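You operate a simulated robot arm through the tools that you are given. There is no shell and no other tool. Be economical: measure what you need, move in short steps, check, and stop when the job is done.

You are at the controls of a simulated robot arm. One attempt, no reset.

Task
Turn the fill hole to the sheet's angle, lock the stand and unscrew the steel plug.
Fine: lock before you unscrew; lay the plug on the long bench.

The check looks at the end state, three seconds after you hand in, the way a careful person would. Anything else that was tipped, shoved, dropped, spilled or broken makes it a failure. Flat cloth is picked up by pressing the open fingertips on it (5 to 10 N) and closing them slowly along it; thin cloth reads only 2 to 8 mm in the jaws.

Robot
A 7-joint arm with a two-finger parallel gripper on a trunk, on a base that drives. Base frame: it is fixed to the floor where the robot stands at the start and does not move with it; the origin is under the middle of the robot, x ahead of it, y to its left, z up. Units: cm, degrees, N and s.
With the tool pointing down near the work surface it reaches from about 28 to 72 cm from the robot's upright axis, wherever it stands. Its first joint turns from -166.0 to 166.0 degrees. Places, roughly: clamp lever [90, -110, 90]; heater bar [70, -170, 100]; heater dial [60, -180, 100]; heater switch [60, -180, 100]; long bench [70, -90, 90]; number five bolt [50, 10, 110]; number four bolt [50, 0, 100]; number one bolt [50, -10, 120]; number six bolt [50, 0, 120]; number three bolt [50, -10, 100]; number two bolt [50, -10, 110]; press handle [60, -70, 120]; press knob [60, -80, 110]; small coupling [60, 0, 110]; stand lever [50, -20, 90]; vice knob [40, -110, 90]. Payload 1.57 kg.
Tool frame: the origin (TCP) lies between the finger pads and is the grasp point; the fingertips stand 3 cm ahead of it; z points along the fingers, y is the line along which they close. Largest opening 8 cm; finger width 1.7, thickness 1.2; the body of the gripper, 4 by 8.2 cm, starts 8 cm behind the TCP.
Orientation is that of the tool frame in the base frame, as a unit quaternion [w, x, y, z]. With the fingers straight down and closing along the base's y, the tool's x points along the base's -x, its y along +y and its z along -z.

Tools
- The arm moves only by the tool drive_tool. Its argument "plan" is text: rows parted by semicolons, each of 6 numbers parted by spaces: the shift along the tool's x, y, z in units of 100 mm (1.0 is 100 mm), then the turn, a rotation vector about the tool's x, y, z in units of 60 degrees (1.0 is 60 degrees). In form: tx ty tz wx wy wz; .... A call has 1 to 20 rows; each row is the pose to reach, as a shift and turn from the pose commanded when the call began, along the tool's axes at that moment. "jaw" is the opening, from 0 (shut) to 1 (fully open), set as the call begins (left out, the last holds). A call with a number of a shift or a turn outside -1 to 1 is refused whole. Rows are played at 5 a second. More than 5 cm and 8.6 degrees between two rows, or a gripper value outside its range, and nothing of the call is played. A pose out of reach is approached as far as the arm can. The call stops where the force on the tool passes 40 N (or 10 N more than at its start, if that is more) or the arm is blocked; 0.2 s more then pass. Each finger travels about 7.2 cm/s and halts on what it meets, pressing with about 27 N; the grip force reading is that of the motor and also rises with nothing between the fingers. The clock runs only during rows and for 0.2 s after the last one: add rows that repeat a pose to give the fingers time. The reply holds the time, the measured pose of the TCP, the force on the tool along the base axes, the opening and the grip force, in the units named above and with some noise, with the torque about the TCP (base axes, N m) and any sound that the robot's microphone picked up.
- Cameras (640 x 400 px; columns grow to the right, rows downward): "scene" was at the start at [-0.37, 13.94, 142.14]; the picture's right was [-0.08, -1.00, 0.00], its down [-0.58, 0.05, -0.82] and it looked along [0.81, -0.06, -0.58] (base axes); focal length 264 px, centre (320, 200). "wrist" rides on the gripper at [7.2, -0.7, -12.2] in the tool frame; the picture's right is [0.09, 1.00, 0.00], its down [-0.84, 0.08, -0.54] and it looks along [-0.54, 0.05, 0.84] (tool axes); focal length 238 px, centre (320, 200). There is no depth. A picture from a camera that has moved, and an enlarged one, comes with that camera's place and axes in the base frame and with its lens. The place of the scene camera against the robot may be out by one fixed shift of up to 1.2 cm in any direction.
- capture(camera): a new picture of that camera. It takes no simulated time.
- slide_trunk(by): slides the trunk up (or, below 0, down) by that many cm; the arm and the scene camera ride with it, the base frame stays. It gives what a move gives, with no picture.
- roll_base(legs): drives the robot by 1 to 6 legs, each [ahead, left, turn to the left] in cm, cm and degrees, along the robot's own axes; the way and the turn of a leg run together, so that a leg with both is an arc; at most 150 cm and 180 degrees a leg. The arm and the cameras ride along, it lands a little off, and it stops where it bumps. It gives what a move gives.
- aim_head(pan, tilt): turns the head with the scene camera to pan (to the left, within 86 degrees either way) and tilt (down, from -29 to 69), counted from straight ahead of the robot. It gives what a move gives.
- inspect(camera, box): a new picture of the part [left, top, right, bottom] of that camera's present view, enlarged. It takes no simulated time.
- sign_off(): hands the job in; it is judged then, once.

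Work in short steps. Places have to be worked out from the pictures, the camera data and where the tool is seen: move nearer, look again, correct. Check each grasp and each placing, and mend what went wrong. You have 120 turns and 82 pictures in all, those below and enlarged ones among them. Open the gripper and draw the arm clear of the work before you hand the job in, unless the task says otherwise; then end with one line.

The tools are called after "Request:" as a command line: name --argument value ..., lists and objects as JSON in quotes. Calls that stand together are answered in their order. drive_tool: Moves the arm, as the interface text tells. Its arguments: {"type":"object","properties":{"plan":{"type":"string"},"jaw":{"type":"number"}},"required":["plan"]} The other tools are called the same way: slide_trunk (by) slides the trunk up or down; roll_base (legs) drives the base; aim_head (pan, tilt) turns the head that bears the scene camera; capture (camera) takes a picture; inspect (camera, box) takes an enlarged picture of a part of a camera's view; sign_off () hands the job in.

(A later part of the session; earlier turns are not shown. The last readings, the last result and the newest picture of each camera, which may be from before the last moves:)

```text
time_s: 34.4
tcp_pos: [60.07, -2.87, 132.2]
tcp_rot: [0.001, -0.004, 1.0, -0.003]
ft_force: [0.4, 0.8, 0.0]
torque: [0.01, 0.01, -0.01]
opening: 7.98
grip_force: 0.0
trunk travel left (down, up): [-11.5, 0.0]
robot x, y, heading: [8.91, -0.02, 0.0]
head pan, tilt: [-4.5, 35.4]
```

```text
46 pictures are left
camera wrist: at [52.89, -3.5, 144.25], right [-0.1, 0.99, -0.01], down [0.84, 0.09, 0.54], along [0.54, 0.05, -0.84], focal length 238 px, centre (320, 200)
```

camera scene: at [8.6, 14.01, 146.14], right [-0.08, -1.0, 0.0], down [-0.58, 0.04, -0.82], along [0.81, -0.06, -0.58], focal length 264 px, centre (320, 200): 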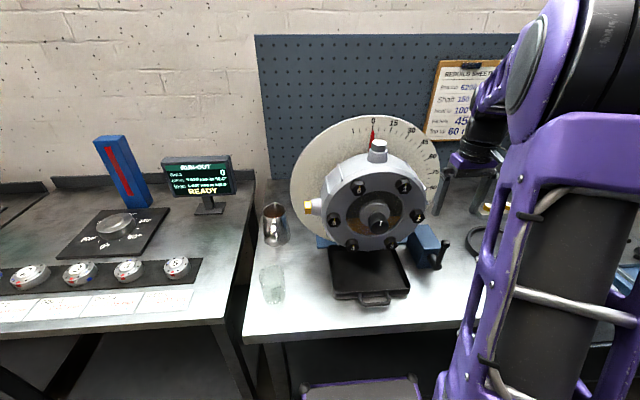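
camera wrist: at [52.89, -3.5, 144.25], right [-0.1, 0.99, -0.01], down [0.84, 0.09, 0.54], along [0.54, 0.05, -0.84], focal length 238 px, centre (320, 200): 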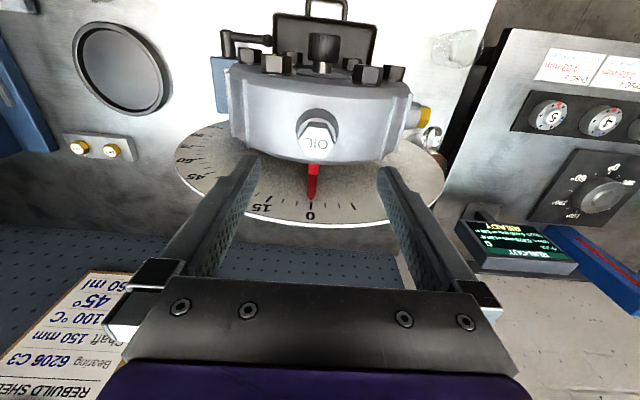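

I'm over the plug again at y≈-3.0. I'll descend, grip the neck, and try a 4° arc slowly.

Request:
drive_tool --plan "0 -0.01 0.4 0 0 0; 0 -0.02 0.8 0 0 0; 0 -0.02 0.97 0 0 0"

Request:
drive_tool --plan "0 0 0 0 0 0; 0 0 0 0 0 0; 0 0 0 0 0 0; 0 0 0 0 0 0" --jaw 0

Request:
drive_tool --plan "0 -0.027 0.0003 -0.0167 0 0; 0 -0.054 0.001 -0.0333 0 0; 0 -0.082 0.002 -0.05 0 0; 0 -0.109 0.004 -0.0667 0 0"

Request:
inspect --camera "scene" --box '[300, 100, 440, 200]'

```text
time_s: 35.1
tcp_pos: [60.03, -3.09, 122.25]
tcp_rot: [0.001, -0.004, 1.0, -0.002]
ft_force: [0.3, 0.3, 0.6]
torque: [0.01, -0.03, -0.03]
opening: 8.02
grip_force: 0.1
trunk travel left (down, up): [-11.5, 0.0]
robot x, y, heading: [8.68, -0.07, 0.0]
head pan, tilt: [-4.5, 35.4]
```

```text
time_s: 36.1
tcp_pos: [60.03, -3.01, 122.32]
tcp_rot: [0.002, -0.004, 1.0, -0.002]
ft_force: [-0.6, -0.6, -1.9]
torque: [0.01, -0.66, -0.12]
opening: 3.89
grip_force: 44.5
trunk travel left (down, up): [-11.5, 0.0]
robot x, y, heading: [8.61, -0.17, -0.1]
head pan, tilt: [-4.5, 35.4]
```

```text
time_s: 37.1
tcp_pos: [59.97, -4.07, 122.28]
tcp_rot: [-0.001, -0.003, 0.999, 0.033]
ft_force: [-5.1, -0.5, -15.1]
torque: [-0.22, -1.01, -0.16]
opening: 3.89
grip_force: 44.3
trunk travel left (down, up): [-11.5, 0.0]
robot x, y, heading: [9.04, -0.28, -0.1]
head pan, tilt: [-4.5, 35.4]
```

```text
4.00 times, centred on (370, 150) of scene
camera zoom: at [8.63, 13.97, 146.12], right [-0.08, -1.0, 0.0], down [-0.58, 0.05, -0.82], along [0.81, -0.06, -0.58], focal length 1058 px, centre (120, 400)
```

zoom: 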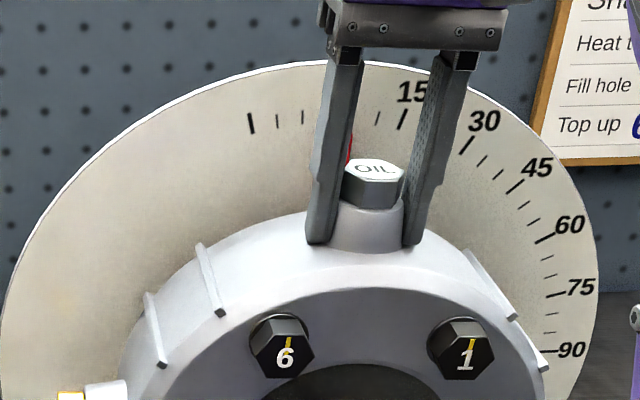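

The housing turns freely now. I'll continue the arc by 20°.

Request:
drive_tool --plan "0 -0.0537 0.0009 -0.0333 0 0; 0 -0.107 0.0037 -0.0667 0 0; 0 -0.161 0.0084 -0.1 0 0; 0 -0.214 0.015 -0.1333 0 0; 0 -0.267 0.0234 -0.1667 0 0; 0 -0.320 0.0337 -0.2 0 0; 0 -0.3725 0.0457 -0.2333 0 0; 0 -0.4245 0.0597 -0.2667 0 0; 0 -0.476 0.0754 -0.3 0 0; 0 -0.527 0.0929 -0.3333 0 0"

Request:
inspect --camera "scene" --box '[300, 100, 440, 200]'

```text
time_s: 39.4
tcp_pos: [60.01, -9.23, 121.07]
tcp_rot: [-0.003, -0.005, 0.979, 0.205]
ft_force: [-15.6, 3.7, -25.0]
torque: [-0.79, 0.98, 0.46]
opening: 3.9
grip_force: 44.5
trunk travel left (down, up): [-11.5, 0.0]
robot x, y, heading: [8.94, 0.1, -0.1]
head pan, tilt: [-4.5, 35.4]
```

```text
4.00 times, centred on (370, 150) of scene
camera zoom: at [8.61, 14.01, 146.13], right [-0.08, -1.0, 0.0], down [-0.58, 0.04, -0.82], along [0.81, -0.06, -0.58], focal length 1058 px, centre (120, 400)
```

zoom: 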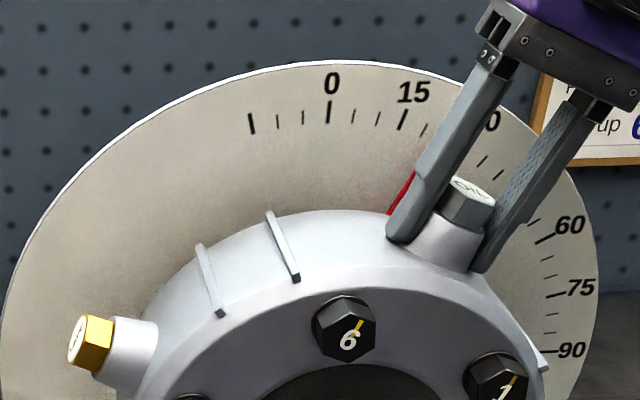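

It is at about 24°, with some radial preload. I'll go on 12° with a slight inward correction.

Request:
drive_tool --plan "0.005 -0.0537 0.006 -0.0333 0 0; 0.01 -0.107 0.0137 -0.0667 0 0; 0.01 -0.161 0.02 -0.1 0 0; 0.01 -0.214 0.03 -0.1333 0 0; 0.01 -0.267 0.0384 -0.1667 0 0; 0.01 -0.320 0.0487 -0.2 0 0"

Request:
inspect --camera "scene" --box '[320, 100, 460, 200]'

```text
time_s: 40.8
tcp_pos: [59.99, -12.12, 119.4]
tcp_rot: [0.0, -0.003, 0.952, 0.306]
ft_force: [-3.8, -0.4, -1.9]
torque: [-0.32, 0.84, 0.31]
opening: 3.88
grip_force: 44.0
trunk travel left (down, up): [-11.5, 0.0]
robot x, y, heading: [9.2, -0.04, 0.0]
head pan, tilt: [-4.5, 35.4]
```

```text
4.00 times, centred on (390, 150) of scene
camera zoom: at [8.6, 13.97, 146.15], right [-0.08, -1.0, 0.0], down [-0.58, 0.05, -0.82], along [0.81, -0.06, -0.58], focal length 1058 px, centre (40, 400)
```

zoom: 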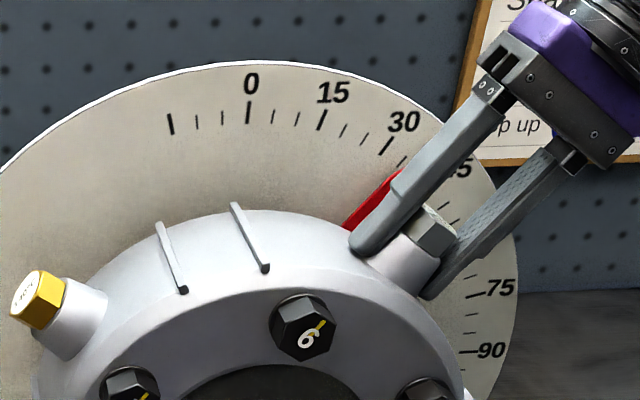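

The tool tilt is 35.6°, so about 9.3° remain.

Request:
drive_tool --plan "0 -0.0618 0.0012 -0.0383 0 0; 0 -0.1235 0.005 -0.0767 0 0; 0 -0.185 0.0112 -0.115 0 0; 0 -0.248 0.0198 -0.1545 0 0; 0 -0.248 0.0198 -0.1545 0 0"

Request:
inspect --camera "scene" --box '[350, 110, 450, 180]'

```text
time_s: 42.0
tcp_pos: [59.94, -14.01, 117.7]
tcp_rot: [0.001, -0.004, 0.924, 0.383]
ft_force: [8.3, -1.9, 8.4]
torque: [0.61, -1.09, -1.0]
opening: 3.89
grip_force: 44.7
trunk travel left (down, up): [-11.5, 0.0]
robot x, y, heading: [9.03, 0.09, 0.2]
head pan, tilt: [-4.5, 35.4]
```

```text
5.71 times, centred on (400, 145) of scene
camera zoom: at [8.65, 13.95, 146.15], right [-0.08, -1.0, 0.0], down [-0.58, 0.05, -0.82], along [0.81, -0.06, -0.58], focal length 1511 px, centre (-137, 514)
```

zoom: 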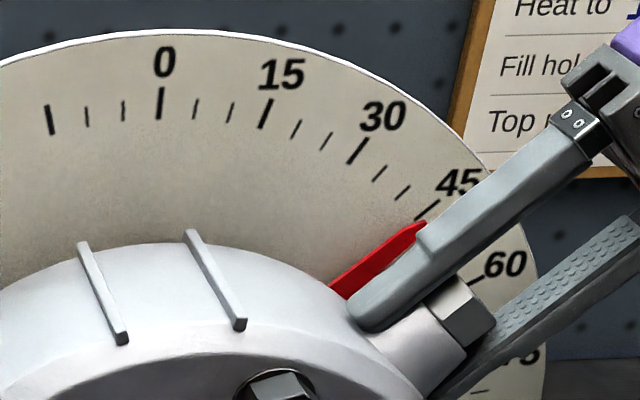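

The tilt reads 45.0°. I'll open, back out along the tool axis and read the pointer.

Request:
drive_tool --plan "0 0 0 0 0 0; 0 0 0 0 0 0; 0 0 0 0 0 0; 0 0 -0.4 0 0 0; 0 0 -0.8 0 0 0" --jaw 1

Request:
inspect --camera "scene" --box '[350, 110, 450, 180]'

Request:
capture --camera "wrist"

```text
time_s: 43.1
tcp_pos: [60.01, -19.66, 123.2]
tcp_rot: [-0.002, -0.004, 0.924, 0.382]
ft_force: [-0.1, 0.0, 0.2]
torque: [-0.02, -0.02, 0.03]
opening: 7.99
grip_force: 0.1
trunk travel left (down, up): [-11.5, 0.0]
robot x, y, heading: [8.71, -0.2, -0.0]
head pan, tilt: [-4.5, 35.4]
```

```text
5.71 times, centred on (400, 145) of scene
camera zoom: at [8.63, 13.97, 146.14], right [-0.08, -1.0, 0.0], down [-0.58, 0.05, -0.82], along [0.81, -0.06, -0.58], focal length 1511 px, centre (-137, 514)
```

zoom: 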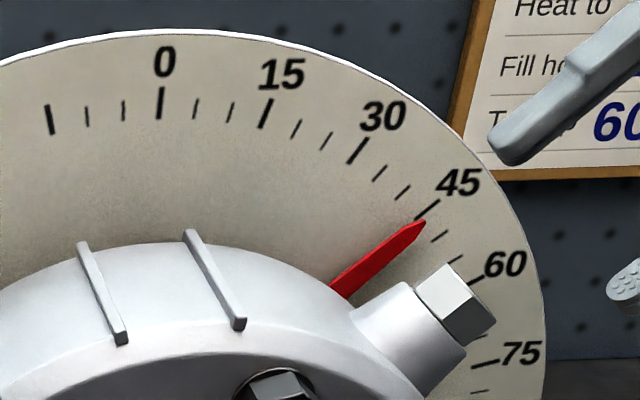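

```text
40 pictures are left
camera wrist: at [52.99, -28.7, 131.21], right [-0.1, 0.7, 0.7], down [0.84, -0.32, 0.44], along [0.54, 0.63, -0.56], focal length 238 px, centre (320, 200)
```

wrist: 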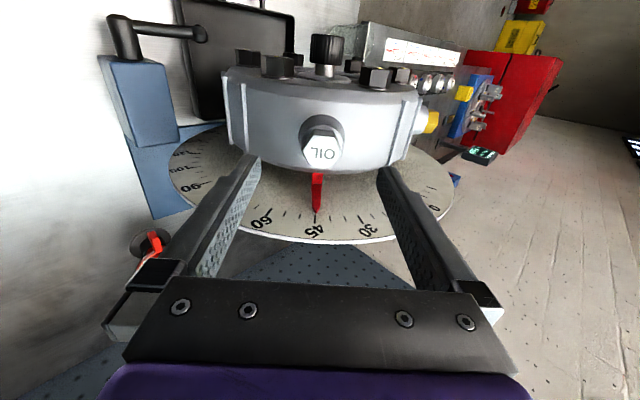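

The pointer looks right on 45. I'll check it closer from the wrist view, which lies along the plug's axis.

Request:
inspect --camera "wrist" --box '[260, 110, 380, 240]'

```text
3.08 times, centred on (320, 175) of wrist
camera zoom: at [52.99, -28.7, 131.21], right [-0.1, 0.7, 0.7], down [0.84, -0.32, 0.44], along [0.54, 0.63, -0.56], focal length 733 px, centre (320, 277)
```

zoom: 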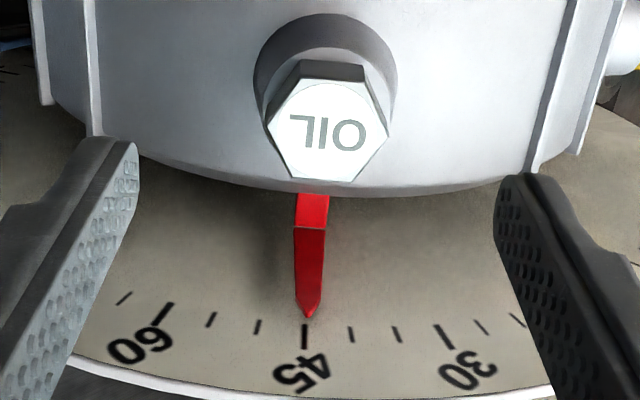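

The pointer is at 45 within half a degree. Next I'll relock by bringing the closed fingers, pitched 45°, under the lever and pushing it back upright. First I'll level the tool and move to the front.

Request:
drive_tool --plan "0.15 0 0 0.125 0 0; 0.3 0 0 0.25 0 0; 0.45 0 0 0.375 0 0; 0.6 0 0 0.5 0 0; 0.75 0 0 0.625 0 0; 0.8 0 0 0.75 0 0"

Request:
drive_tool --plan "0.3 0.1 0.3 0 0 0; 0.6 0.2 0.6 0 0 0; 0.8 0.3 0.9 0 0 0; 0.8 0.3 1 0 0 0" --jaw 0

Request:
drive_tool --plan "0 0 0.3 0 -0.125 0; 0 0 0.6 0 -0.25 0; 0 0 0.8 0 -0.375 0; 0 0 0.8 0 -0.5 0; 0 0 0.8 0 -0.625 0; 0 0 0.8 0 -0.75 0; 0 0 0.8 0 -0.75 0"

Request:
capture --camera "wrist"

```text
time_s: 44.5
tcp_pos: [51.89, -19.7, 123.37]
tcp_rot: [0.001, -0.005, 1.0, -0.002]
ft_force: [-0.7, 0.0, -0.2]
torque: [-0.01, -0.03, -0.02]
opening: 8.01
grip_force: 0.0
trunk travel left (down, up): [-11.5, 0.0]
robot x, y, heading: [8.86, -0.08, 0.2]
head pan, tilt: [-4.5, 35.4]
```

```text
time_s: 45.5
tcp_pos: [44.06, -16.79, 113.35]
tcp_rot: [0.001, -0.004, 1.0, -0.001]
ft_force: [0.2, 0.4, 0.4]
torque: [0.03, 0.01, -0.02]
opening: 0.01
grip_force: 21.6
trunk travel left (down, up): [-11.5, 0.0]
robot x, y, heading: [9.15, -0.09, -0.3]
head pan, tilt: [-4.5, 35.4]
```

```text
time_s: 47.1
tcp_pos: [44.47, -17.24, 105.63]
tcp_rot: [0.383, -0.004, 0.924, 0.002]
ft_force: [0.2, -0.4, -0.2]
torque: [0.01, -0.02, 0.03]
opening: 0.0
grip_force: 21.8
out of reach, approached as far as the arm can: row 6, 7
trunk travel left (down, up): [-11.5, 0.0]
robot x, y, heading: [9.22, 0.02, -0.1]
head pan, tilt: [-4.5, 35.4]
```

```text
38 pictures are left
camera wrist: at [30.8, -17.93, 109.12], right [-0.07, 1.0, -0.07], down [0.21, 0.08, 0.97], along [0.98, 0.06, -0.21], focal length 238 px, centre (320, 200)
```

wrist: 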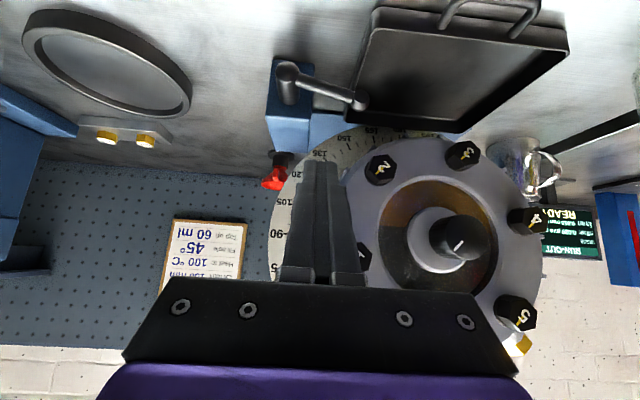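

The lever lies about 12° above horizontal, tip near (-12.9, 92.5). I'll approach from the front so the fingertips go underneath it at y≈-16.4.

Request:
drive_tool --plan "0.14 0.02 0.4 0 0 0; 0.28 0.04 0.8 0 0 0; 0.4 0.05 1 0 0 0"

Request:
drive_tool --plan "0.15 0.03 0.15 0 0 0; 0.15 0.03 0.3 0 0 0"

Request:
capture --camera "wrist"

Request:
inspect --camera "scene" --box '[340, 190, 480, 290]'

```text
time_s: 48.0
tcp_pos: [48.71, -16.71, 95.89]
tcp_rot: [0.383, -0.004, 0.924, 0.0]
ft_force: [-0.5, -0.3, -0.1]
torque: [0.01, -0.02, 0.05]
opening: 0.0
grip_force: 20.7
trunk travel left (down, up): [-11.5, 0.0]
robot x, y, heading: [8.71, 0.11, -0.0]
head pan, tilt: [-4.5, 35.4]
```

```text
time_s: 48.5
tcp_pos: [49.75, -16.33, 92.64]
tcp_rot: [0.384, -0.004, 0.923, 0.001]
ft_force: [0.1, 0.3, -0.3]
torque: [0.0, -0.02, -0.01]
opening: 0.0
grip_force: 21.6
trunk travel left (down, up): [-11.5, 0.0]
robot x, y, heading: [9.1, -0.11, -0.0]
head pan, tilt: [-4.5, 35.4]
```

```text
37 pictures are left
camera wrist: at [36.03, -17.11, 96.07], right [-0.07, 1.0, -0.07], down [0.21, 0.08, 0.98], along [0.98, 0.06, -0.21], focal length 238 px, centre (320, 200)
```

wrist: 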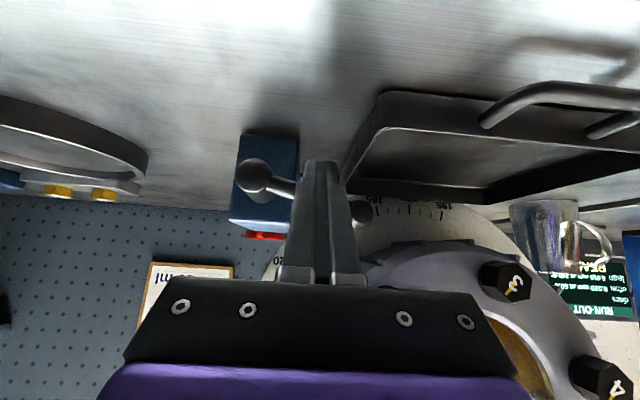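

```text
4.00 times, centred on (410, 240) of scene
camera zoom: at [8.61, 13.97, 146.14], right [-0.08, -1.0, 0.0], down [-0.58, 0.05, -0.82], along [0.81, -0.06, -0.58], focal length 1058 px, centre (-40, 40)
```

zoom: 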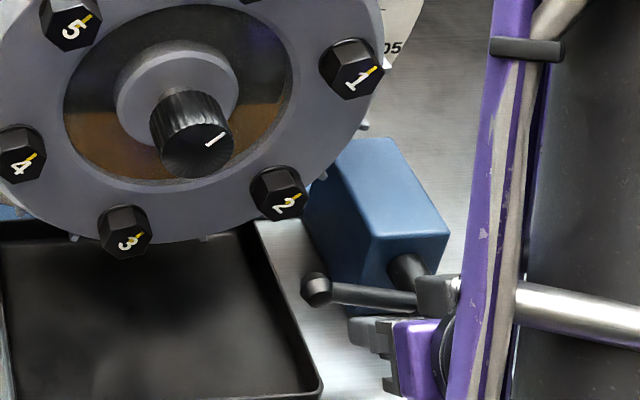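

The fingertips are in front of and just below the lever. I'll slide them under it.

Request:
drive_tool --plan "0 0 0.12 0 0 0; 0 0 0.24 0 0 0; 0 0 0.34 0 0 0"

Request:
capture --camera "wrist"

```text
time_s: 49.4
tcp_pos: [52.17, -16.46, 90.39]
tcp_rot: [0.383, -0.005, 0.924, 0.002]
ft_force: [0.6, -0.5, 0.2]
torque: [-0.04, 0.0, -0.01]
opening: 0.0
grip_force: 21.2
trunk travel left (down, up): [-11.5, 0.0]
robot x, y, heading: [8.93, 0.11, -0.3]
head pan, tilt: [-4.5, 35.4]
```

```text
35 pictures are left
camera wrist: at [38.42, -17.15, 93.75], right [-0.07, 1.0, -0.07], down [0.21, 0.08, 0.98], along [0.98, 0.06, -0.21], focal length 238 px, centre (320, 200)
```

wrist: 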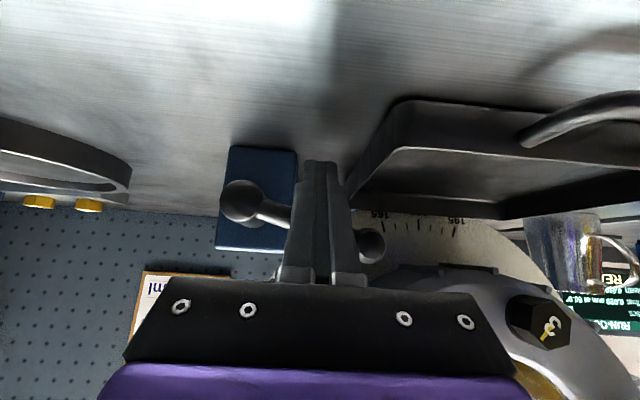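

The finger is under the lever without contact. I'll lift it along the lever's arc toward upright.

Request:
drive_tool --plan "-0.057 0.01 -0.057 0 0 0; -0.113 0.03 -0.113 0 0 0; -0.153 0.04 -0.153 0 0 0; -0.193 0.05 -0.193 0 0 0; -0.225 0.04 -0.225 0 0 0; -0.255 0.03 -0.255 0 0 0; -0.284 0.015 -0.284 0 0 0; -0.313 0 -0.313 0 0 0; -0.34 -0.025 -0.34 0 0 0; -0.368 -0.05 -0.368 0 0 0; -0.391 -0.08 -0.391 0 0 0; -0.414 -0.107 -0.414 0 0 0; -0.433 -0.145 -0.433 0 0 0; -0.4525 -0.18 -0.4525 0 0 0; -0.467 -0.217 -0.467 0 0 0; -0.481 -0.254 -0.481 0 0 0"

Request:
capture --camera "wrist"

```text
time_s: 52.8
tcp_pos: [52.22, -18.95, 97.05]
tcp_rot: [0.384, -0.004, 0.924, 0.001]
ft_force: [0.5, -0.8, 0.7]
torque: [-0.03, 0.01, 0.01]
opening: 0.0
grip_force: 21.3
trunk travel left (down, up): [-11.5, 0.0]
robot x, y, heading: [9.12, -0.23, 0.3]
head pan, tilt: [-4.5, 35.4]
```

```text
34 pictures are left
camera wrist: at [38.52, -19.63, 100.49], right [-0.07, 1.0, -0.07], down [0.21, 0.08, 0.98], along [0.98, 0.06, -0.21], focal length 238 px, centre (320, 200)
```

wrist: 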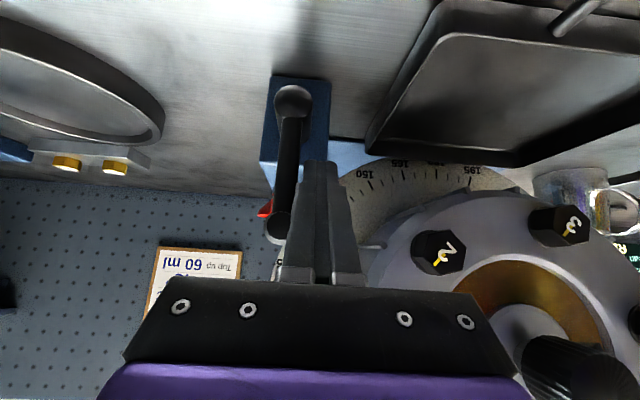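

The lever is back near vertical. I'll press a bit further to the right to seat it firmly against the stop.

Request:
drive_tool --plan "0 -0.02 0 0 0 0; 0 -0.04 0 0 0 0; 0 -0.06 0 0 0 0; 0 -0.08 0 0 0 0; 0 -0.1 0 0 0 0; 0 -0.12 0 0 0 0; 0 -0.14 0 0 0 0"

```text
time_s: 54.3
tcp_pos: [52.19, -19.18, 97.0]
tcp_rot: [0.384, -0.011, 0.923, 0.007]
ft_force: [-3.5, 9.2, 4.3]
torque: [-0.02, -0.09, 0.03]
opening: 0.0
grip_force: 21.5
trunk travel left (down, up): [-11.5, 0.0]
robot x, y, heading: [9.04, -0.32, 0.2]
head pan, tilt: [-4.5, 35.4]
stopped in row 7: the force on the tool passed its limit at 42 N (the readings are from after the stop); the commanded pose is now the measured one
```

The lever is seated upright at its stop, so the stand is locked. I'll withdraw and return to a pre-grasp position in line with the plug at 45°.

Request:
drive_tool --plan "0 0.05 -0.4 0 0 0; 0 0.05 -0.8 0 0 0"

Request:
drive_tool --plan "-0.15 0 -0.15 0 0.125 0; -0.3 0 -0.3 0 0.25 0; -0.45 0 -0.45 0 0.375 0; -0.6 0 -0.6 0 0.5 0; -0.7 0 -0.7 0 0.625 0; -0.7 0 -0.7 0 0.75 0"

Request:
inspect --camera "scene" --box '[320, 100, 480, 290]'

```text
time_s: 54.9
tcp_pos: [46.44, -19.15, 102.66]
tcp_rot: [0.383, -0.008, 0.924, 0.005]
ft_force: [-0.5, -0.6, -0.4]
torque: [-0.03, 0.01, -0.01]
opening: 0.0
grip_force: 21.8
trunk travel left (down, up): [-11.5, 0.0]
robot x, y, heading: [8.93, -0.05, 0.2]
head pan, tilt: [-4.5, 35.4]
```

```text
time_s: 56.3
tcp_pos: [46.49, -19.19, 112.55]
tcp_rot: [-0.001, -0.01, 1.0, 0.002]
ft_force: [-0.4, 0.0, 0.5]
torque: [-0.02, 0.02, 0.05]
opening: 0.0
grip_force: 21.3
trunk travel left (down, up): [-11.5, 0.0]
robot x, y, heading: [8.95, -0.13, -0.1]
head pan, tilt: [-4.5, 35.4]
```

```text
2.11 times, centred on (400, 195) of scene
camera zoom: at [8.59, 14.02, 146.14], right [-0.08, -1.0, 0.0], down [-0.58, 0.04, -0.82], along [0.81, -0.06, -0.58], focal length 557 px, centre (152, 210)
```

zoom: 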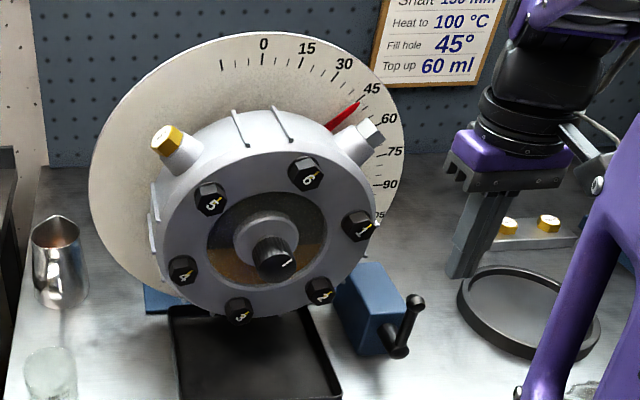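

The lever is upright and the pointer still reads 45. I'll move to the tilted pre-grasp with a 30° yaw to match the hex flats.

Request:
drive_tool --plan "-0.2 -0.1 -0.3 0 0 0; -0.5 -0.2 -0.6 0 0 0; -0.8 -0.2 -0.9 0 0 0; -1 -0.2 -1 0 0 0" --jaw 1

Request:
drive_tool --plan "-0.1 0 -0.05 -0.125 0 0; -0.2 0 -0.1 -0.25 0 0; -0.3 0 -0.15 -0.375 0 0; -0.355 0 -0.2 -0.5 0 0; -0.355 0.02 -0.2 -0.625 0 0; -0.355 0.02 -0.2 -0.75 0 0"

Request:
drive_tool --plan "0 0 0 0 0 0.125; 0 0 0 0 0 0.25; 0 0 0 0 0 0.375; 0 0 0 0 0 0.5"

Request:
capture --camera "wrist"

```text
time_s: 57.3
tcp_pos: [56.65, -21.03, 122.56]
tcp_rot: [0.0, -0.011, 1.0, 0.003]
ft_force: [0.4, 0.3, -0.8]
torque: [0.02, 0.0, -0.03]
opening: 8.0
grip_force: 0.0
trunk travel left (down, up): [-11.5, 0.0]
robot x, y, heading: [8.76, 0.03, -0.2]
head pan, tilt: [-4.5, 35.4]
```

```text
time_s: 58.7
tcp_pos: [60.14, -20.82, 124.59]
tcp_rot: [-0.003, -0.008, 0.923, 0.385]
ft_force: [0.7, 0.8, -0.5]
torque: [-0.01, -0.01, 0.0]
opening: 7.99
grip_force: 0.0
trunk travel left (down, up): [-11.5, 0.0]
robot x, y, heading: [9.06, -0.27, 0.2]
head pan, tilt: [-4.5, 35.4]
```

```text
time_s: 59.7
tcp_pos: [60.02, -20.89, 124.49]
tcp_rot: [-0.105, 0.231, 0.894, 0.37]
ft_force: [0.0, -0.3, -0.3]
torque: [0.0, -0.02, -0.02]
opening: 7.99
grip_force: 0.1
trunk travel left (down, up): [-11.5, 0.0]
robot x, y, heading: [8.92, 0.23, -0.1]
head pan, tilt: [-4.5, 35.4]
```

```text
32 pictures are left
camera wrist: at [53.73, -27.48, 135.15], right [0.41, 0.65, 0.64], down [0.78, -0.62, 0.13], along [0.48, 0.45, -0.75], focal length 238 px, centre (320, 200)
```

wrist: 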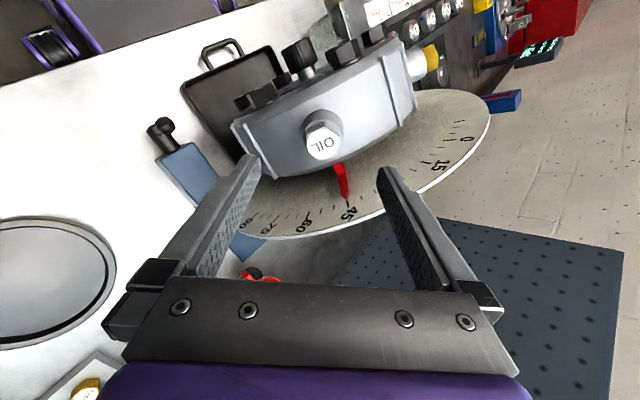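

The plug is centred ahead. I'll advance 7.7 cm so the tips reach only the hex head, then close.

Request:
drive_tool --plan "0 0 0.4 0 0 0; 0 0 0.7 0 0 0; 0 0 0.77 0 0 0"

Request:
drive_tool --plan "0 0 0 0 0 0; 0 0 0 0 0 0; 0 0 0 0 0 0; 0 0 0 0 0 0" --jaw 0

Request:
inspect --camera "wrist" --box '[220, 110, 420, 250]'

Request:
inspect --camera "scene" --box '[360, 110, 460, 190]'

```text
time_s: 60.5
tcp_pos: [59.95, -15.5, 119.24]
tcp_rot: [-0.104, 0.23, 0.894, 0.37]
ft_force: [0.0, 0.6, 0.3]
torque: [-0.01, -0.01, 0.03]
opening: 7.99
grip_force: 0.2
trunk travel left (down, up): [-11.5, 0.0]
robot x, y, heading: [8.86, -0.23, 0.0]
head pan, tilt: [-4.5, 35.4]
```

```text
time_s: 61.5
tcp_pos: [60.16, -15.33, 119.34]
tcp_rot: [-0.101, 0.228, 0.894, 0.371]
ft_force: [11.2, 4.7, 11.9]
torque: [0.48, -0.33, -0.24]
opening: 3.81
grip_force: 44.0
trunk travel left (down, up): [-11.5, 0.0]
robot x, y, heading: [8.68, 0.3, 0.1]
head pan, tilt: [-4.5, 35.4]
```

```text
2.86 times, centred on (320, 180) of wrist
camera zoom: at [53.69, -21.97, 129.86], right [0.4, 0.65, 0.65], down [0.78, -0.62, 0.13], along [0.49, 0.45, -0.75], focal length 681 px, centre (320, 257)
```

zoom: 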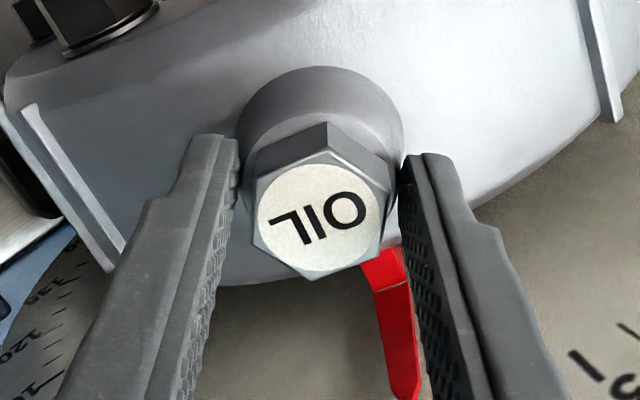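

```text
5.00 times, centred on (410, 150) of scene
camera zoom: at [8.65, 14.09, 146.15], right [-0.08, -1.0, 0.0], down [-0.58, 0.04, -0.82], along [0.81, -0.06, -0.58], focal length 1322 px, centre (-130, 450)
```

zoom: 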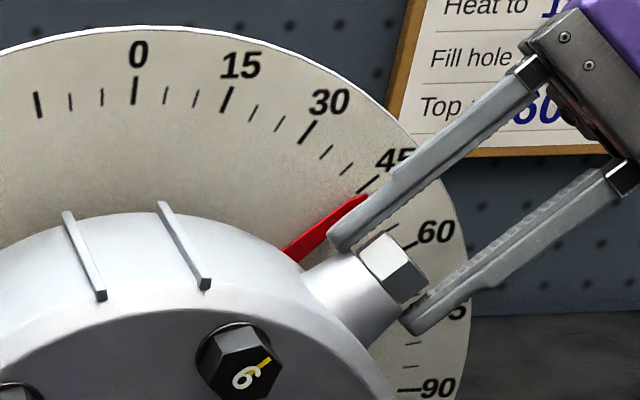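

The tips still catch the neck's rim at 3.8 cm. I'll open, back out 0.6 cm and close again on the hex.

Request:
drive_tool --plan "0 0 0 0 0 0; 0 0 0 0 0 0; 0 0 -0.06 0 0 0" --jaw 0.6

Request:
drive_tool --plan "0 0 0 0 0 0; 0 0 0 0 0 0; 0 0 0 0 0 0; 0 0 0 0 0 0" --jaw 0

```text
time_s: 62.3
tcp_pos: [60.07, -15.76, 119.57]
tcp_rot: [-0.103, 0.23, 0.894, 0.37]
ft_force: [-0.3, 0.0, 0.2]
torque: [-0.03, -0.02, 0.0]
opening: 4.81
grip_force: 0.1
trunk travel left (down, up): [-11.5, 0.0]
robot x, y, heading: [8.91, 0.12, 0.1]
head pan, tilt: [-4.5, 35.4]
```

```text
time_s: 63.3
tcp_pos: [60.17, -15.76, 119.62]
tcp_rot: [-0.103, 0.229, 0.894, 0.371]
ft_force: [10.2, 5.7, 11.7]
torque: [0.42, -0.17, -0.17]
opening: 2.9
grip_force: 27.1
trunk travel left (down, up): [-11.5, 0.0]
robot x, y, heading: [8.82, -0.01, 0.1]
head pan, tilt: [-4.5, 35.4]
```

The jaw now reads 2.9 cm, across the flats. I'll shift slightly to centre, then unscrew one 60° stroke counter-clockwise as seen from outside.

Request:
drive_tool --plan "0 0.02 0 0 0 0; 0 0.02 0 0 0 -0.1; 0 0.02 0 0 0 -0.2; 0 0.02 -0.001 0 0 -0.3; 0 0.02 -0.001 0 0 -0.4; 0 0.02 -0.002 0 0 -0.5; 0 0.02 -0.002 0 0 -0.6; 0 0.02 -0.003 0 0 -0.7; 0 0.02 -0.003 0 0 -0.8; 0 0.02 -0.004 0 0 -0.9; 0 0.02 -0.004 0 0 -1"

Request:
inspect --camera "wrist" --box '[220, 110, 420, 250]'

```text
time_s: 65.7
tcp_pos: [60.19, -15.83, 119.51]
tcp_rot: [0.095, -0.248, 0.889, 0.372]
ft_force: [-7.4, -9.1, -3.8]
torque: [-0.71, 0.44, 0.38]
opening: 2.93
grip_force: 26.9
trunk travel left (down, up): [-11.5, 0.0]
robot x, y, heading: [9.21, 0.09, 0.1]
head pan, tilt: [-4.5, 35.4]
```

```text
2.86 times, centred on (320, 180) of wrist
camera zoom: at [54.48, -27.55, 125.13], right [-0.59, 0.56, 0.58], down [0.69, -0.03, 0.73], along [0.43, 0.83, -0.37], focal length 681 px, centre (320, 257)
```

zoom: 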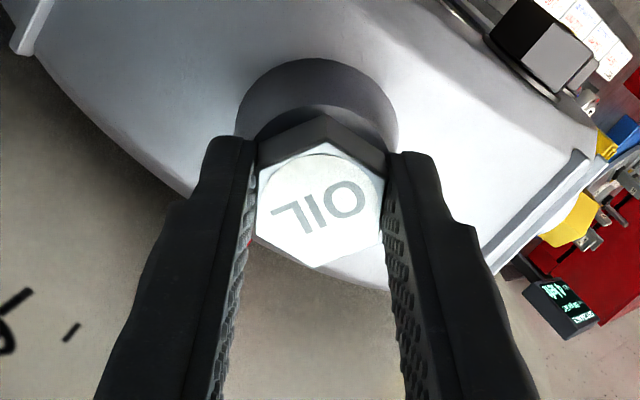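

The lettering stayed fixed relative to the gripper, so the plug turned a full 60°. I'll repeat: open, turn back, close and turn, for two cycles.

Request:
drive_tool --plan "0 0 0 0 0 0; 0 0 0 0 0 0; 0 0 0 0 0 0.13; 0 0 0 0 0 0.26; 0 0 0 0 0 0.39; 0 0 0 0 0 0.52; 0 0 0 0 0 0.65; 0 0 0 0 0 0.78; 0 0 0 0 0 0.9; 0 0 0 0 0 1" --jaw 0.56

Request:
drive_tool --plan "0 0 0 0 0 0; 0 0 0 0 0 0; 0 0 0 0 0 0; 0 0 0 0 0 -0.1; 0 0 0 0 0 -0.2; 0 0 -0.001 0 0 -0.3; 0 0 -0.001 0 0 -0.4; 0 0 -0.002 0 0 -0.5; 0 0 -0.002 0 0 -0.6; 0 0 -0.003 0 0 -0.7; 0 0 -0.003 0 0 -0.8; 0 0 -0.004 0 0 -0.9; 0 0 -0.004 0 0 -1" --jaw 0

Request:
drive_tool --plan "0 0 0 0 0 0; 0 0 0 0 0 0; 0 0 0 0 0 0.13; 0 0 0 0 0 0.26; 0 0 0 0 0 0.39; 0 0 0 0 0 0.52; 0 0 0 0 0 0.65; 0 0 0 0 0 0.78; 0 0 0 0 0 0.9; 0 0 0 0 0 1" --jaw 0.56

Request:
drive_tool --plan "0 0 0 0 0 0; 0 0 0 0 0 0; 0 0 0 0 0 0; 0 0 0 0 0 -0.1; 0 0 0 0 0 -0.2; 0 0 -0.001 0 0 -0.3; 0 0 -0.001 0 0 -0.4; 0 0 -0.002 0 0 -0.5; 0 0 -0.002 0 0 -0.6; 0 0 -0.003 0 0 -0.7; 0 0 -0.003 0 0 -0.8; 0 0 -0.004 0 0 -0.9; 0 0 -0.004 0 0 -1" --jaw 0

Request:
inspect --camera "wrist" --box '[220, 110, 420, 250]'

Request:
inspect --camera "scene" --box '[360, 110, 460, 190]'

```text
time_s: 67.9
tcp_pos: [60.11, -15.78, 119.67]
tcp_rot: [-0.103, 0.232, 0.894, 0.37]
ft_force: [0.2, -0.7, 0.0]
torque: [-0.01, 0.0, 0.01]
opening: 4.47
grip_force: 0.0
trunk travel left (down, up): [-11.5, 0.0]
robot x, y, heading: [9.28, 0.38, 0.3]
head pan, tilt: [-4.5, 35.4]
```

```text
time_s: 70.7
tcp_pos: [60.08, -15.91, 119.57]
tcp_rot: [0.096, -0.249, 0.889, 0.373]
ft_force: [1.6, -9.7, -0.7]
torque: [-0.65, 0.25, 0.19]
opening: 2.92
grip_force: 27.2
trunk travel left (down, up): [-11.5, 0.0]
robot x, y, heading: [8.94, 0.03, 0.0]
head pan, tilt: [-4.5, 35.4]
```

```text
time_s: 72.9
tcp_pos: [60.04, -15.59, 119.68]
tcp_rot: [-0.103, 0.23, 0.894, 0.37]
ft_force: [0.4, 0.6, -0.2]
torque: [0.04, 0.01, 0.0]
opening: 4.5
grip_force: 0.2
trunk travel left (down, up): [-11.5, 0.0]
robot x, y, heading: [9.13, 0.17, 0.2]
head pan, tilt: [-4.5, 35.4]
```

```text
time_s: 75.7
tcp_pos: [60.26, -15.91, 119.59]
tcp_rot: [0.096, -0.248, 0.889, 0.372]
ft_force: [-4.2, -7.0, -7.3]
torque: [-0.71, 0.39, 0.27]
opening: 2.9
grip_force: 27.5
trunk travel left (down, up): [-11.5, 0.0]
robot x, y, heading: [8.77, 0.34, 0.2]
head pan, tilt: [-4.5, 35.4]
```

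```text
2.86 times, centred on (320, 180) of wrist
camera zoom: at [54.51, -27.57, 125.19], right [-0.59, 0.56, 0.58], down [0.69, -0.03, 0.73], along [0.43, 0.83, -0.37], focal length 681 px, centre (320, 257)
```

zoom: 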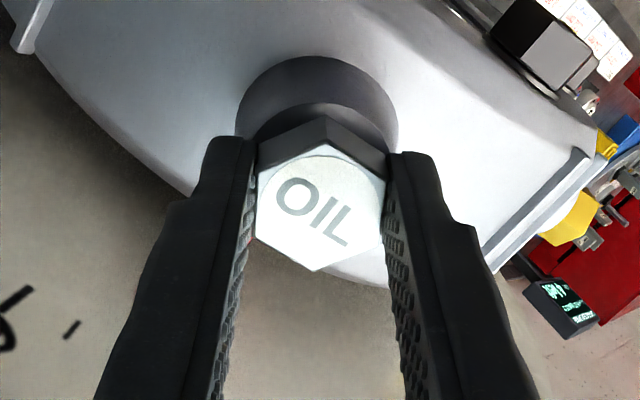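

```text
5.00 times, centred on (410, 150) of scene
camera zoom: at [8.61, 13.94, 146.14], right [-0.08, -1.0, 0.0], down [-0.58, 0.05, -0.82], along [0.81, -0.06, -0.58], focal length 1322 px, centre (-130, 450)
```

zoom: 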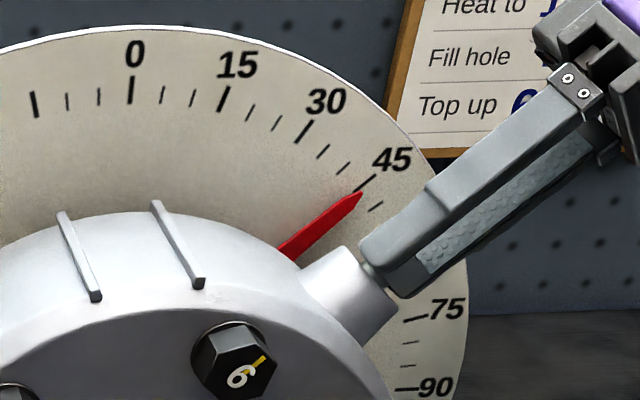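

The plug has turned 180° in total and the pointer is unmoved. I'll run two more cycles, with a small pull test at the end.

Request:
drive_tool --plan "0 0 0 0 0 0; 0 0 0 0 0 0; 0 0 0 0 0 0.13; 0 0 0 0 0 0.26; 0 0 0 0 0 0.39; 0 0 0 0 0 0.52; 0 0 0 0 0 0.65; 0 0 0 0 0 0.78; 0 0 0 0 0 0.9; 0 0 0 0 0 1" --jaw 0.56

Request:
drive_tool --plan "0 0 0 0 0 0; 0 0 0 0 0 0; 0 0 0 0 0 0; 0 0 0 0 0 -0.1; 0 0 0 0 0 -0.2; 0 0 -0.001 0 0 -0.3; 0 0 -0.001 0 0 -0.4; 0 0 -0.002 0 0 -0.5; 0 0 -0.002 0 0 -0.6; 0 0 -0.003 0 0 -0.7; 0 0 -0.003 0 0 -0.8; 0 0 -0.004 0 0 -0.9; 0 0 -0.004 0 0 -1" --jaw 0

Request:
drive_tool --plan "0 0 0 0 0 0; 0 0 0 0 0 0; 0 0 0 0 0 0.13; 0 0 0 0 0 0.26; 0 0 0 0 0 0.39; 0 0 0 0 0 0.52; 0 0 0 0 0 0.65; 0 0 0 0 0 0.78; 0 0 0 0 0 0.9; 0 0 0 0 0 1" --jaw 0.56

Request:
drive_tool --plan "0 0 0 0 0 0; 0 0 0 0 0 0; 0 0 0 0 0 0; 0 0 0 0 0 -0.1; 0 0 0 0 0 -0.2; 0 0 -0.001 0 0 -0.3; 0 0 -0.001 0 0 -0.4; 0 0 -0.002 0 0 -0.5; 0 0 -0.002 0 0 -0.6; 0 0 -0.003 0 0 -0.7; 0 0 -0.003 0 0 -0.8; 0 0 -0.004 0 0 -0.9; 0 0 -0.004 0 0 -1" --jaw 0

Request:
drive_tool --plan "0 0 -0.01 0 0 0; 0 0 -0.02 0 0 0; 0 0 -0.03 0 0 0"

Request:
inspect --camera "scene" --box '[360, 110, 460, 190]'

```text
time_s: 77.9
tcp_pos: [60.01, -15.64, 119.79]
tcp_rot: [-0.105, 0.23, 0.894, 0.37]
ft_force: [0.4, -0.9, -0.6]
torque: [-0.01, 0.01, 0.03]
opening: 4.45
grip_force: 0.1
trunk travel left (down, up): [-11.5, 0.0]
robot x, y, heading: [9.0, 0.14, 0.1]
head pan, tilt: [-4.5, 35.4]
```

```text
time_s: 80.7
tcp_pos: [60.18, -15.79, 119.67]
tcp_rot: [0.097, -0.248, 0.889, 0.372]
ft_force: [0.6, -6.6, -4.9]
torque: [-0.64, 0.29, 0.26]
opening: 2.91
grip_force: 26.5
trunk travel left (down, up): [-11.5, 0.0]
robot x, y, heading: [8.57, 0.34, 0.1]
head pan, tilt: [-4.5, 35.4]
```

```text
time_s: 82.9
tcp_pos: [60.2, -15.71, 119.75]
tcp_rot: [-0.102, 0.23, 0.894, 0.37]
ft_force: [-0.1, -0.3, 0.0]
torque: [-0.03, 0.0, 0.01]
opening: 4.48
grip_force: 0.1
trunk travel left (down, up): [-11.5, 0.0]
robot x, y, heading: [9.03, 0.15, 0.2]
head pan, tilt: [-4.5, 35.4]
```

```text
time_s: 85.7
tcp_pos: [60.09, -15.84, 119.93]
tcp_rot: [0.096, -0.25, 0.888, 0.373]
ft_force: [0.4, 0.1, 0.3]
torque: [0.02, 0.02, 0.0]
opening: 2.92
grip_force: 27.0
trunk travel left (down, up): [-11.5, 0.0]
robot x, y, heading: [9.0, -0.08, 0.2]
head pan, tilt: [-4.5, 35.4]
```

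```text
time_s: 86.5
tcp_pos: [60.14, -16.06, 120.0]
tcp_rot: [0.095, -0.248, 0.889, 0.372]
ft_force: [-0.1, -0.1, 0.0]
torque: [0.01, 0.02, -0.02]
opening: 2.9
grip_force: 27.0
trunk travel left (down, up): [-11.5, 0.0]
robot x, y, heading: [8.74, 0.48, 0.2]
head pan, tilt: [-4.5, 35.4]
```

```text
5.00 times, centred on (410, 150) of scene
camera zoom: at [8.6, 14.01, 146.14], right [-0.08, -1.0, 0.0], down [-0.58, 0.04, -0.82], along [0.81, -0.06, -0.58], focal length 1322 px, centre (-130, 450)
```

zoom: 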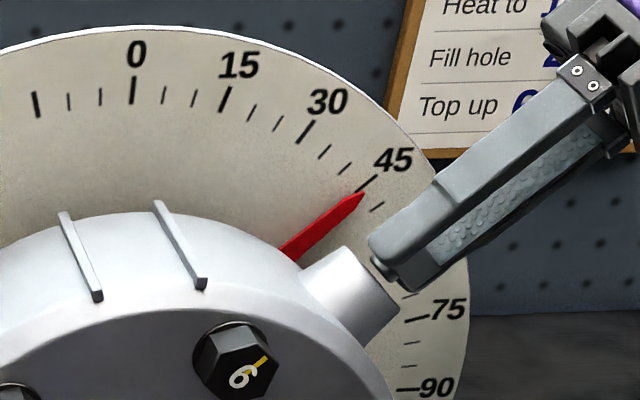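

All forces vanished and the plug came away with the gripper, so it is free. I'll draw it straight out and check it is held.

Request:
drive_tool --plan "0 0 -0.2 0 0 0; 0 0 -0.5 0 0 0; 0 0 -0.8 0 0 0; 0 0 -0.9 0 0 0"

Request:
capture --camera "wrist"

Request:
capture --camera "scene"

```text
time_s: 87.5
tcp_pos: [60.11, -21.04, 125.12]
tcp_rot: [0.097, -0.247, 0.889, 0.373]
ft_force: [0.0, -0.2, -0.4]
torque: [0.03, 0.02, -0.06]
opening: 2.91
grip_force: 26.5
out of reach, approached as far as the arm can: row 3, 4
trunk travel left (down, up): [-11.5, 0.0]
robot x, y, heading: [9.12, 0.07, -0.1]
head pan, tilt: [-4.5, 35.4]
```

```text
25 pictures are left
camera wrist: at [54.62, -32.64, 130.56], right [-0.59, 0.56, 0.58], down [0.69, -0.03, 0.73], along [0.43, 0.83, -0.37], focal length 238 px, centre (320, 200)
```

wrist: 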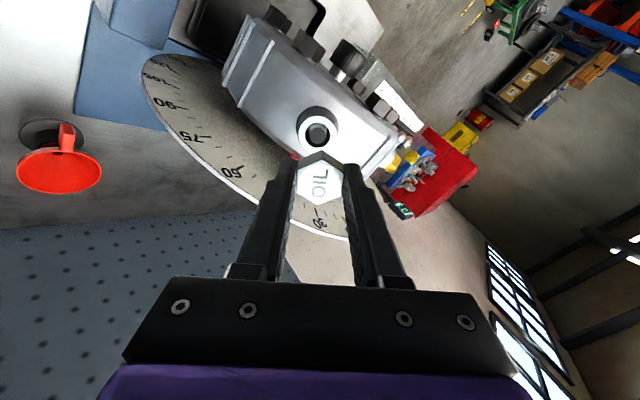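

```text
24 pictures are left
camera scene: at [8.6, 13.97, 146.14], right [-0.08, -1.0, 0.0], down [-0.58, 0.04, -0.82], along [0.81, -0.06, -0.58], focal length 264 px, centre (320, 200)
```

scene: 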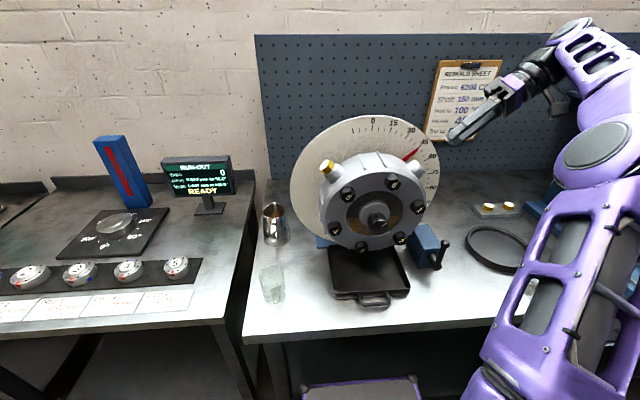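

The plug is firmly held and the threaded hole is open. I'll level the tool and carry the plug to the clear bench spot near (50, -29).

Request:
drive_tool --plan "0 0 0 0 0 0.13; 0 0 0 0 0 0.26; 0 0 0 0 0 0.39; 0 0 0 0 0 0.5"

Request:
drive_tool --plan "0.1 -0.1 -0.1 0.1 0 0; 0.25 -0.2 -0.2 0.2 0 0; 0.4 -0.3 -0.3 0.3 0 0; 0.55 -0.4 -0.4 0.42 0 0; 0.7 -0.5 -0.5 0.54 0 0; 0.8 -0.57 -0.57 0.66 0 0; 0.8 -0.57 -0.57 0.75 0 0"

Request:
drive_tool --plan "0.05 0 0.3 0 0 0; 0.1 0 0.6 0 0 0; 0.2 0 0.9 0 0 0; 0.2 0 1 0 0 0"

Request:
capture --camera "wrist"

```text
time_s: 88.5
tcp_pos: [60.36, -20.89, 124.99]
tcp_rot: [-0.004, -0.008, 0.923, 0.384]
ft_force: [0.6, -0.6, -0.6]
torque: [-0.02, 0.01, 0.02]
opening: 2.91
grip_force: 27.3
trunk travel left (down, up): [-11.5, 0.0]
robot x, y, heading: [8.76, -0.15, 0.1]
head pan, tilt: [-4.5, 35.4]
```

```text
time_s: 90.1
tcp_pos: [52.52, -29.1, 124.93]
tcp_rot: [-0.001, -0.011, 1.0, 0.001]
ft_force: [0.7, 0.1, -1.2]
torque: [-0.02, 0.03, -0.02]
opening: 2.9
grip_force: 27.8
trunk travel left (down, up): [-11.5, 0.0]
robot x, y, heading: [8.97, -0.25, 0.2]
head pan, tilt: [-4.5, 35.4]
```

```text
time_s: 91.1
tcp_pos: [50.64, -29.21, 114.91]
tcp_rot: [-0.001, -0.01, 1.0, 0.002]
ft_force: [1.2, 0.6, -1.0]
torque: [-0.02, 0.02, 0.0]
opening: 2.93
grip_force: 26.4
trunk travel left (down, up): [-11.5, 0.0]
robot x, y, heading: [8.93, -0.31, 0.1]
head pan, tilt: [-4.5, 35.4]
```

```text
23 pictures are left
camera wrist: at [43.38, -30.02, 127.01], right [-0.11, 0.99, 0.0], down [0.83, 0.09, 0.54], along [0.54, 0.06, -0.84], focal length 238 px, centre (320, 200)
```

wrist: 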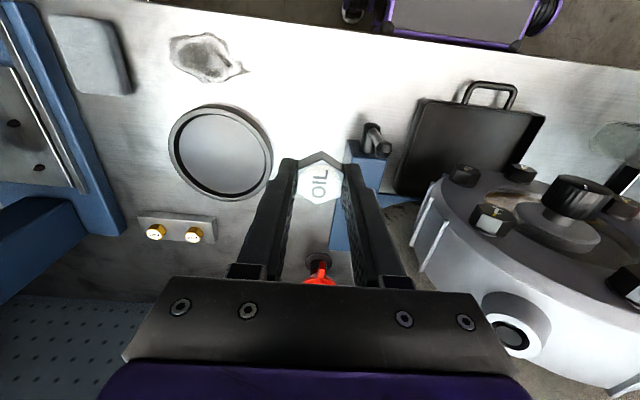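

The spot below is clear bench between the dish and the stand. I'll descend in stages, easing 3 cm toward the front.

Request:
drive_tool --plan "0.1 0 0.3 0 0 0; 0.2 0 0.6 0 0 0; 0.3 0 0.9 0 0 0; 0.3 0 1 0 0 0"

Request:
drive_tool --plan "0 0 0.3 0 0 0; 0 0 0.6 0 0 0; 0 0 0.8 0 0 0; 0 0 0.95 0 0 0"

Request:
drive_tool --plan "0 0 0.03 0 0 0; 0 0 0.06 0 0 0; 0 0 0.09 0 0 0; 0 0 0.12 0 0 0; 0 0 0.15 0 0 0; 0 0 0.18 0 0 0; 0 0 0.21 0 0 0; 0 0 0.24 0 0 0; 0 0 0.27 0 0 0; 0 0 0.3 0 0 0"

Request:
inspect --camera "scene" --box '[400, 220, 540, 320]'

```text
time_s: 92.1
tcp_pos: [47.64, -29.11, 104.95]
tcp_rot: [0.0, -0.01, 1.0, 0.002]
ft_force: [0.4, -0.2, -0.6]
torque: [0.0, -0.01, -0.04]
opening: 2.92
grip_force: 27.2
trunk travel left (down, up): [-11.5, 0.0]
robot x, y, heading: [9.08, -0.1, 0.4]
head pan, tilt: [-4.5, 35.4]
```

```text
time_s: 93.1
tcp_pos: [47.59, -29.07, 95.31]
tcp_rot: [0.001, -0.011, 1.0, 0.002]
ft_force: [0.3, 0.5, -1.2]
torque: [0.01, 0.0, 0.01]
opening: 2.92
grip_force: 27.0
trunk travel left (down, up): [-11.5, 0.0]
robot x, y, heading: [9.11, 0.15, -0.1]
head pan, tilt: [-4.5, 35.4]
```

```text
time_s: 95.3
tcp_pos: [47.48, -29.07, 92.35]
tcp_rot: [-0.001, -0.01, 1.0, 0.002]
ft_force: [0.6, 0.1, -0.7]
torque: [-0.02, 0.02, 0.04]
opening: 2.9
grip_force: 27.3
trunk travel left (down, up): [-11.5, 0.0]
robot x, y, heading: [8.64, -0.07, 0.0]
head pan, tilt: [-4.5, 35.4]
```

```text
4.00 times, centred on (470, 270) of scene
camera zoom: at [8.6, 14.01, 146.14], right [-0.08, -1.0, 0.0], down [-0.58, 0.04, -0.82], along [0.81, -0.06, -0.58], focal length 1058 px, centre (-280, -80)
```

zoom: 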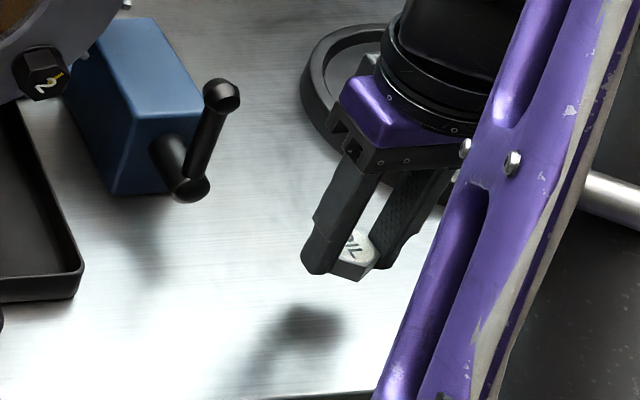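

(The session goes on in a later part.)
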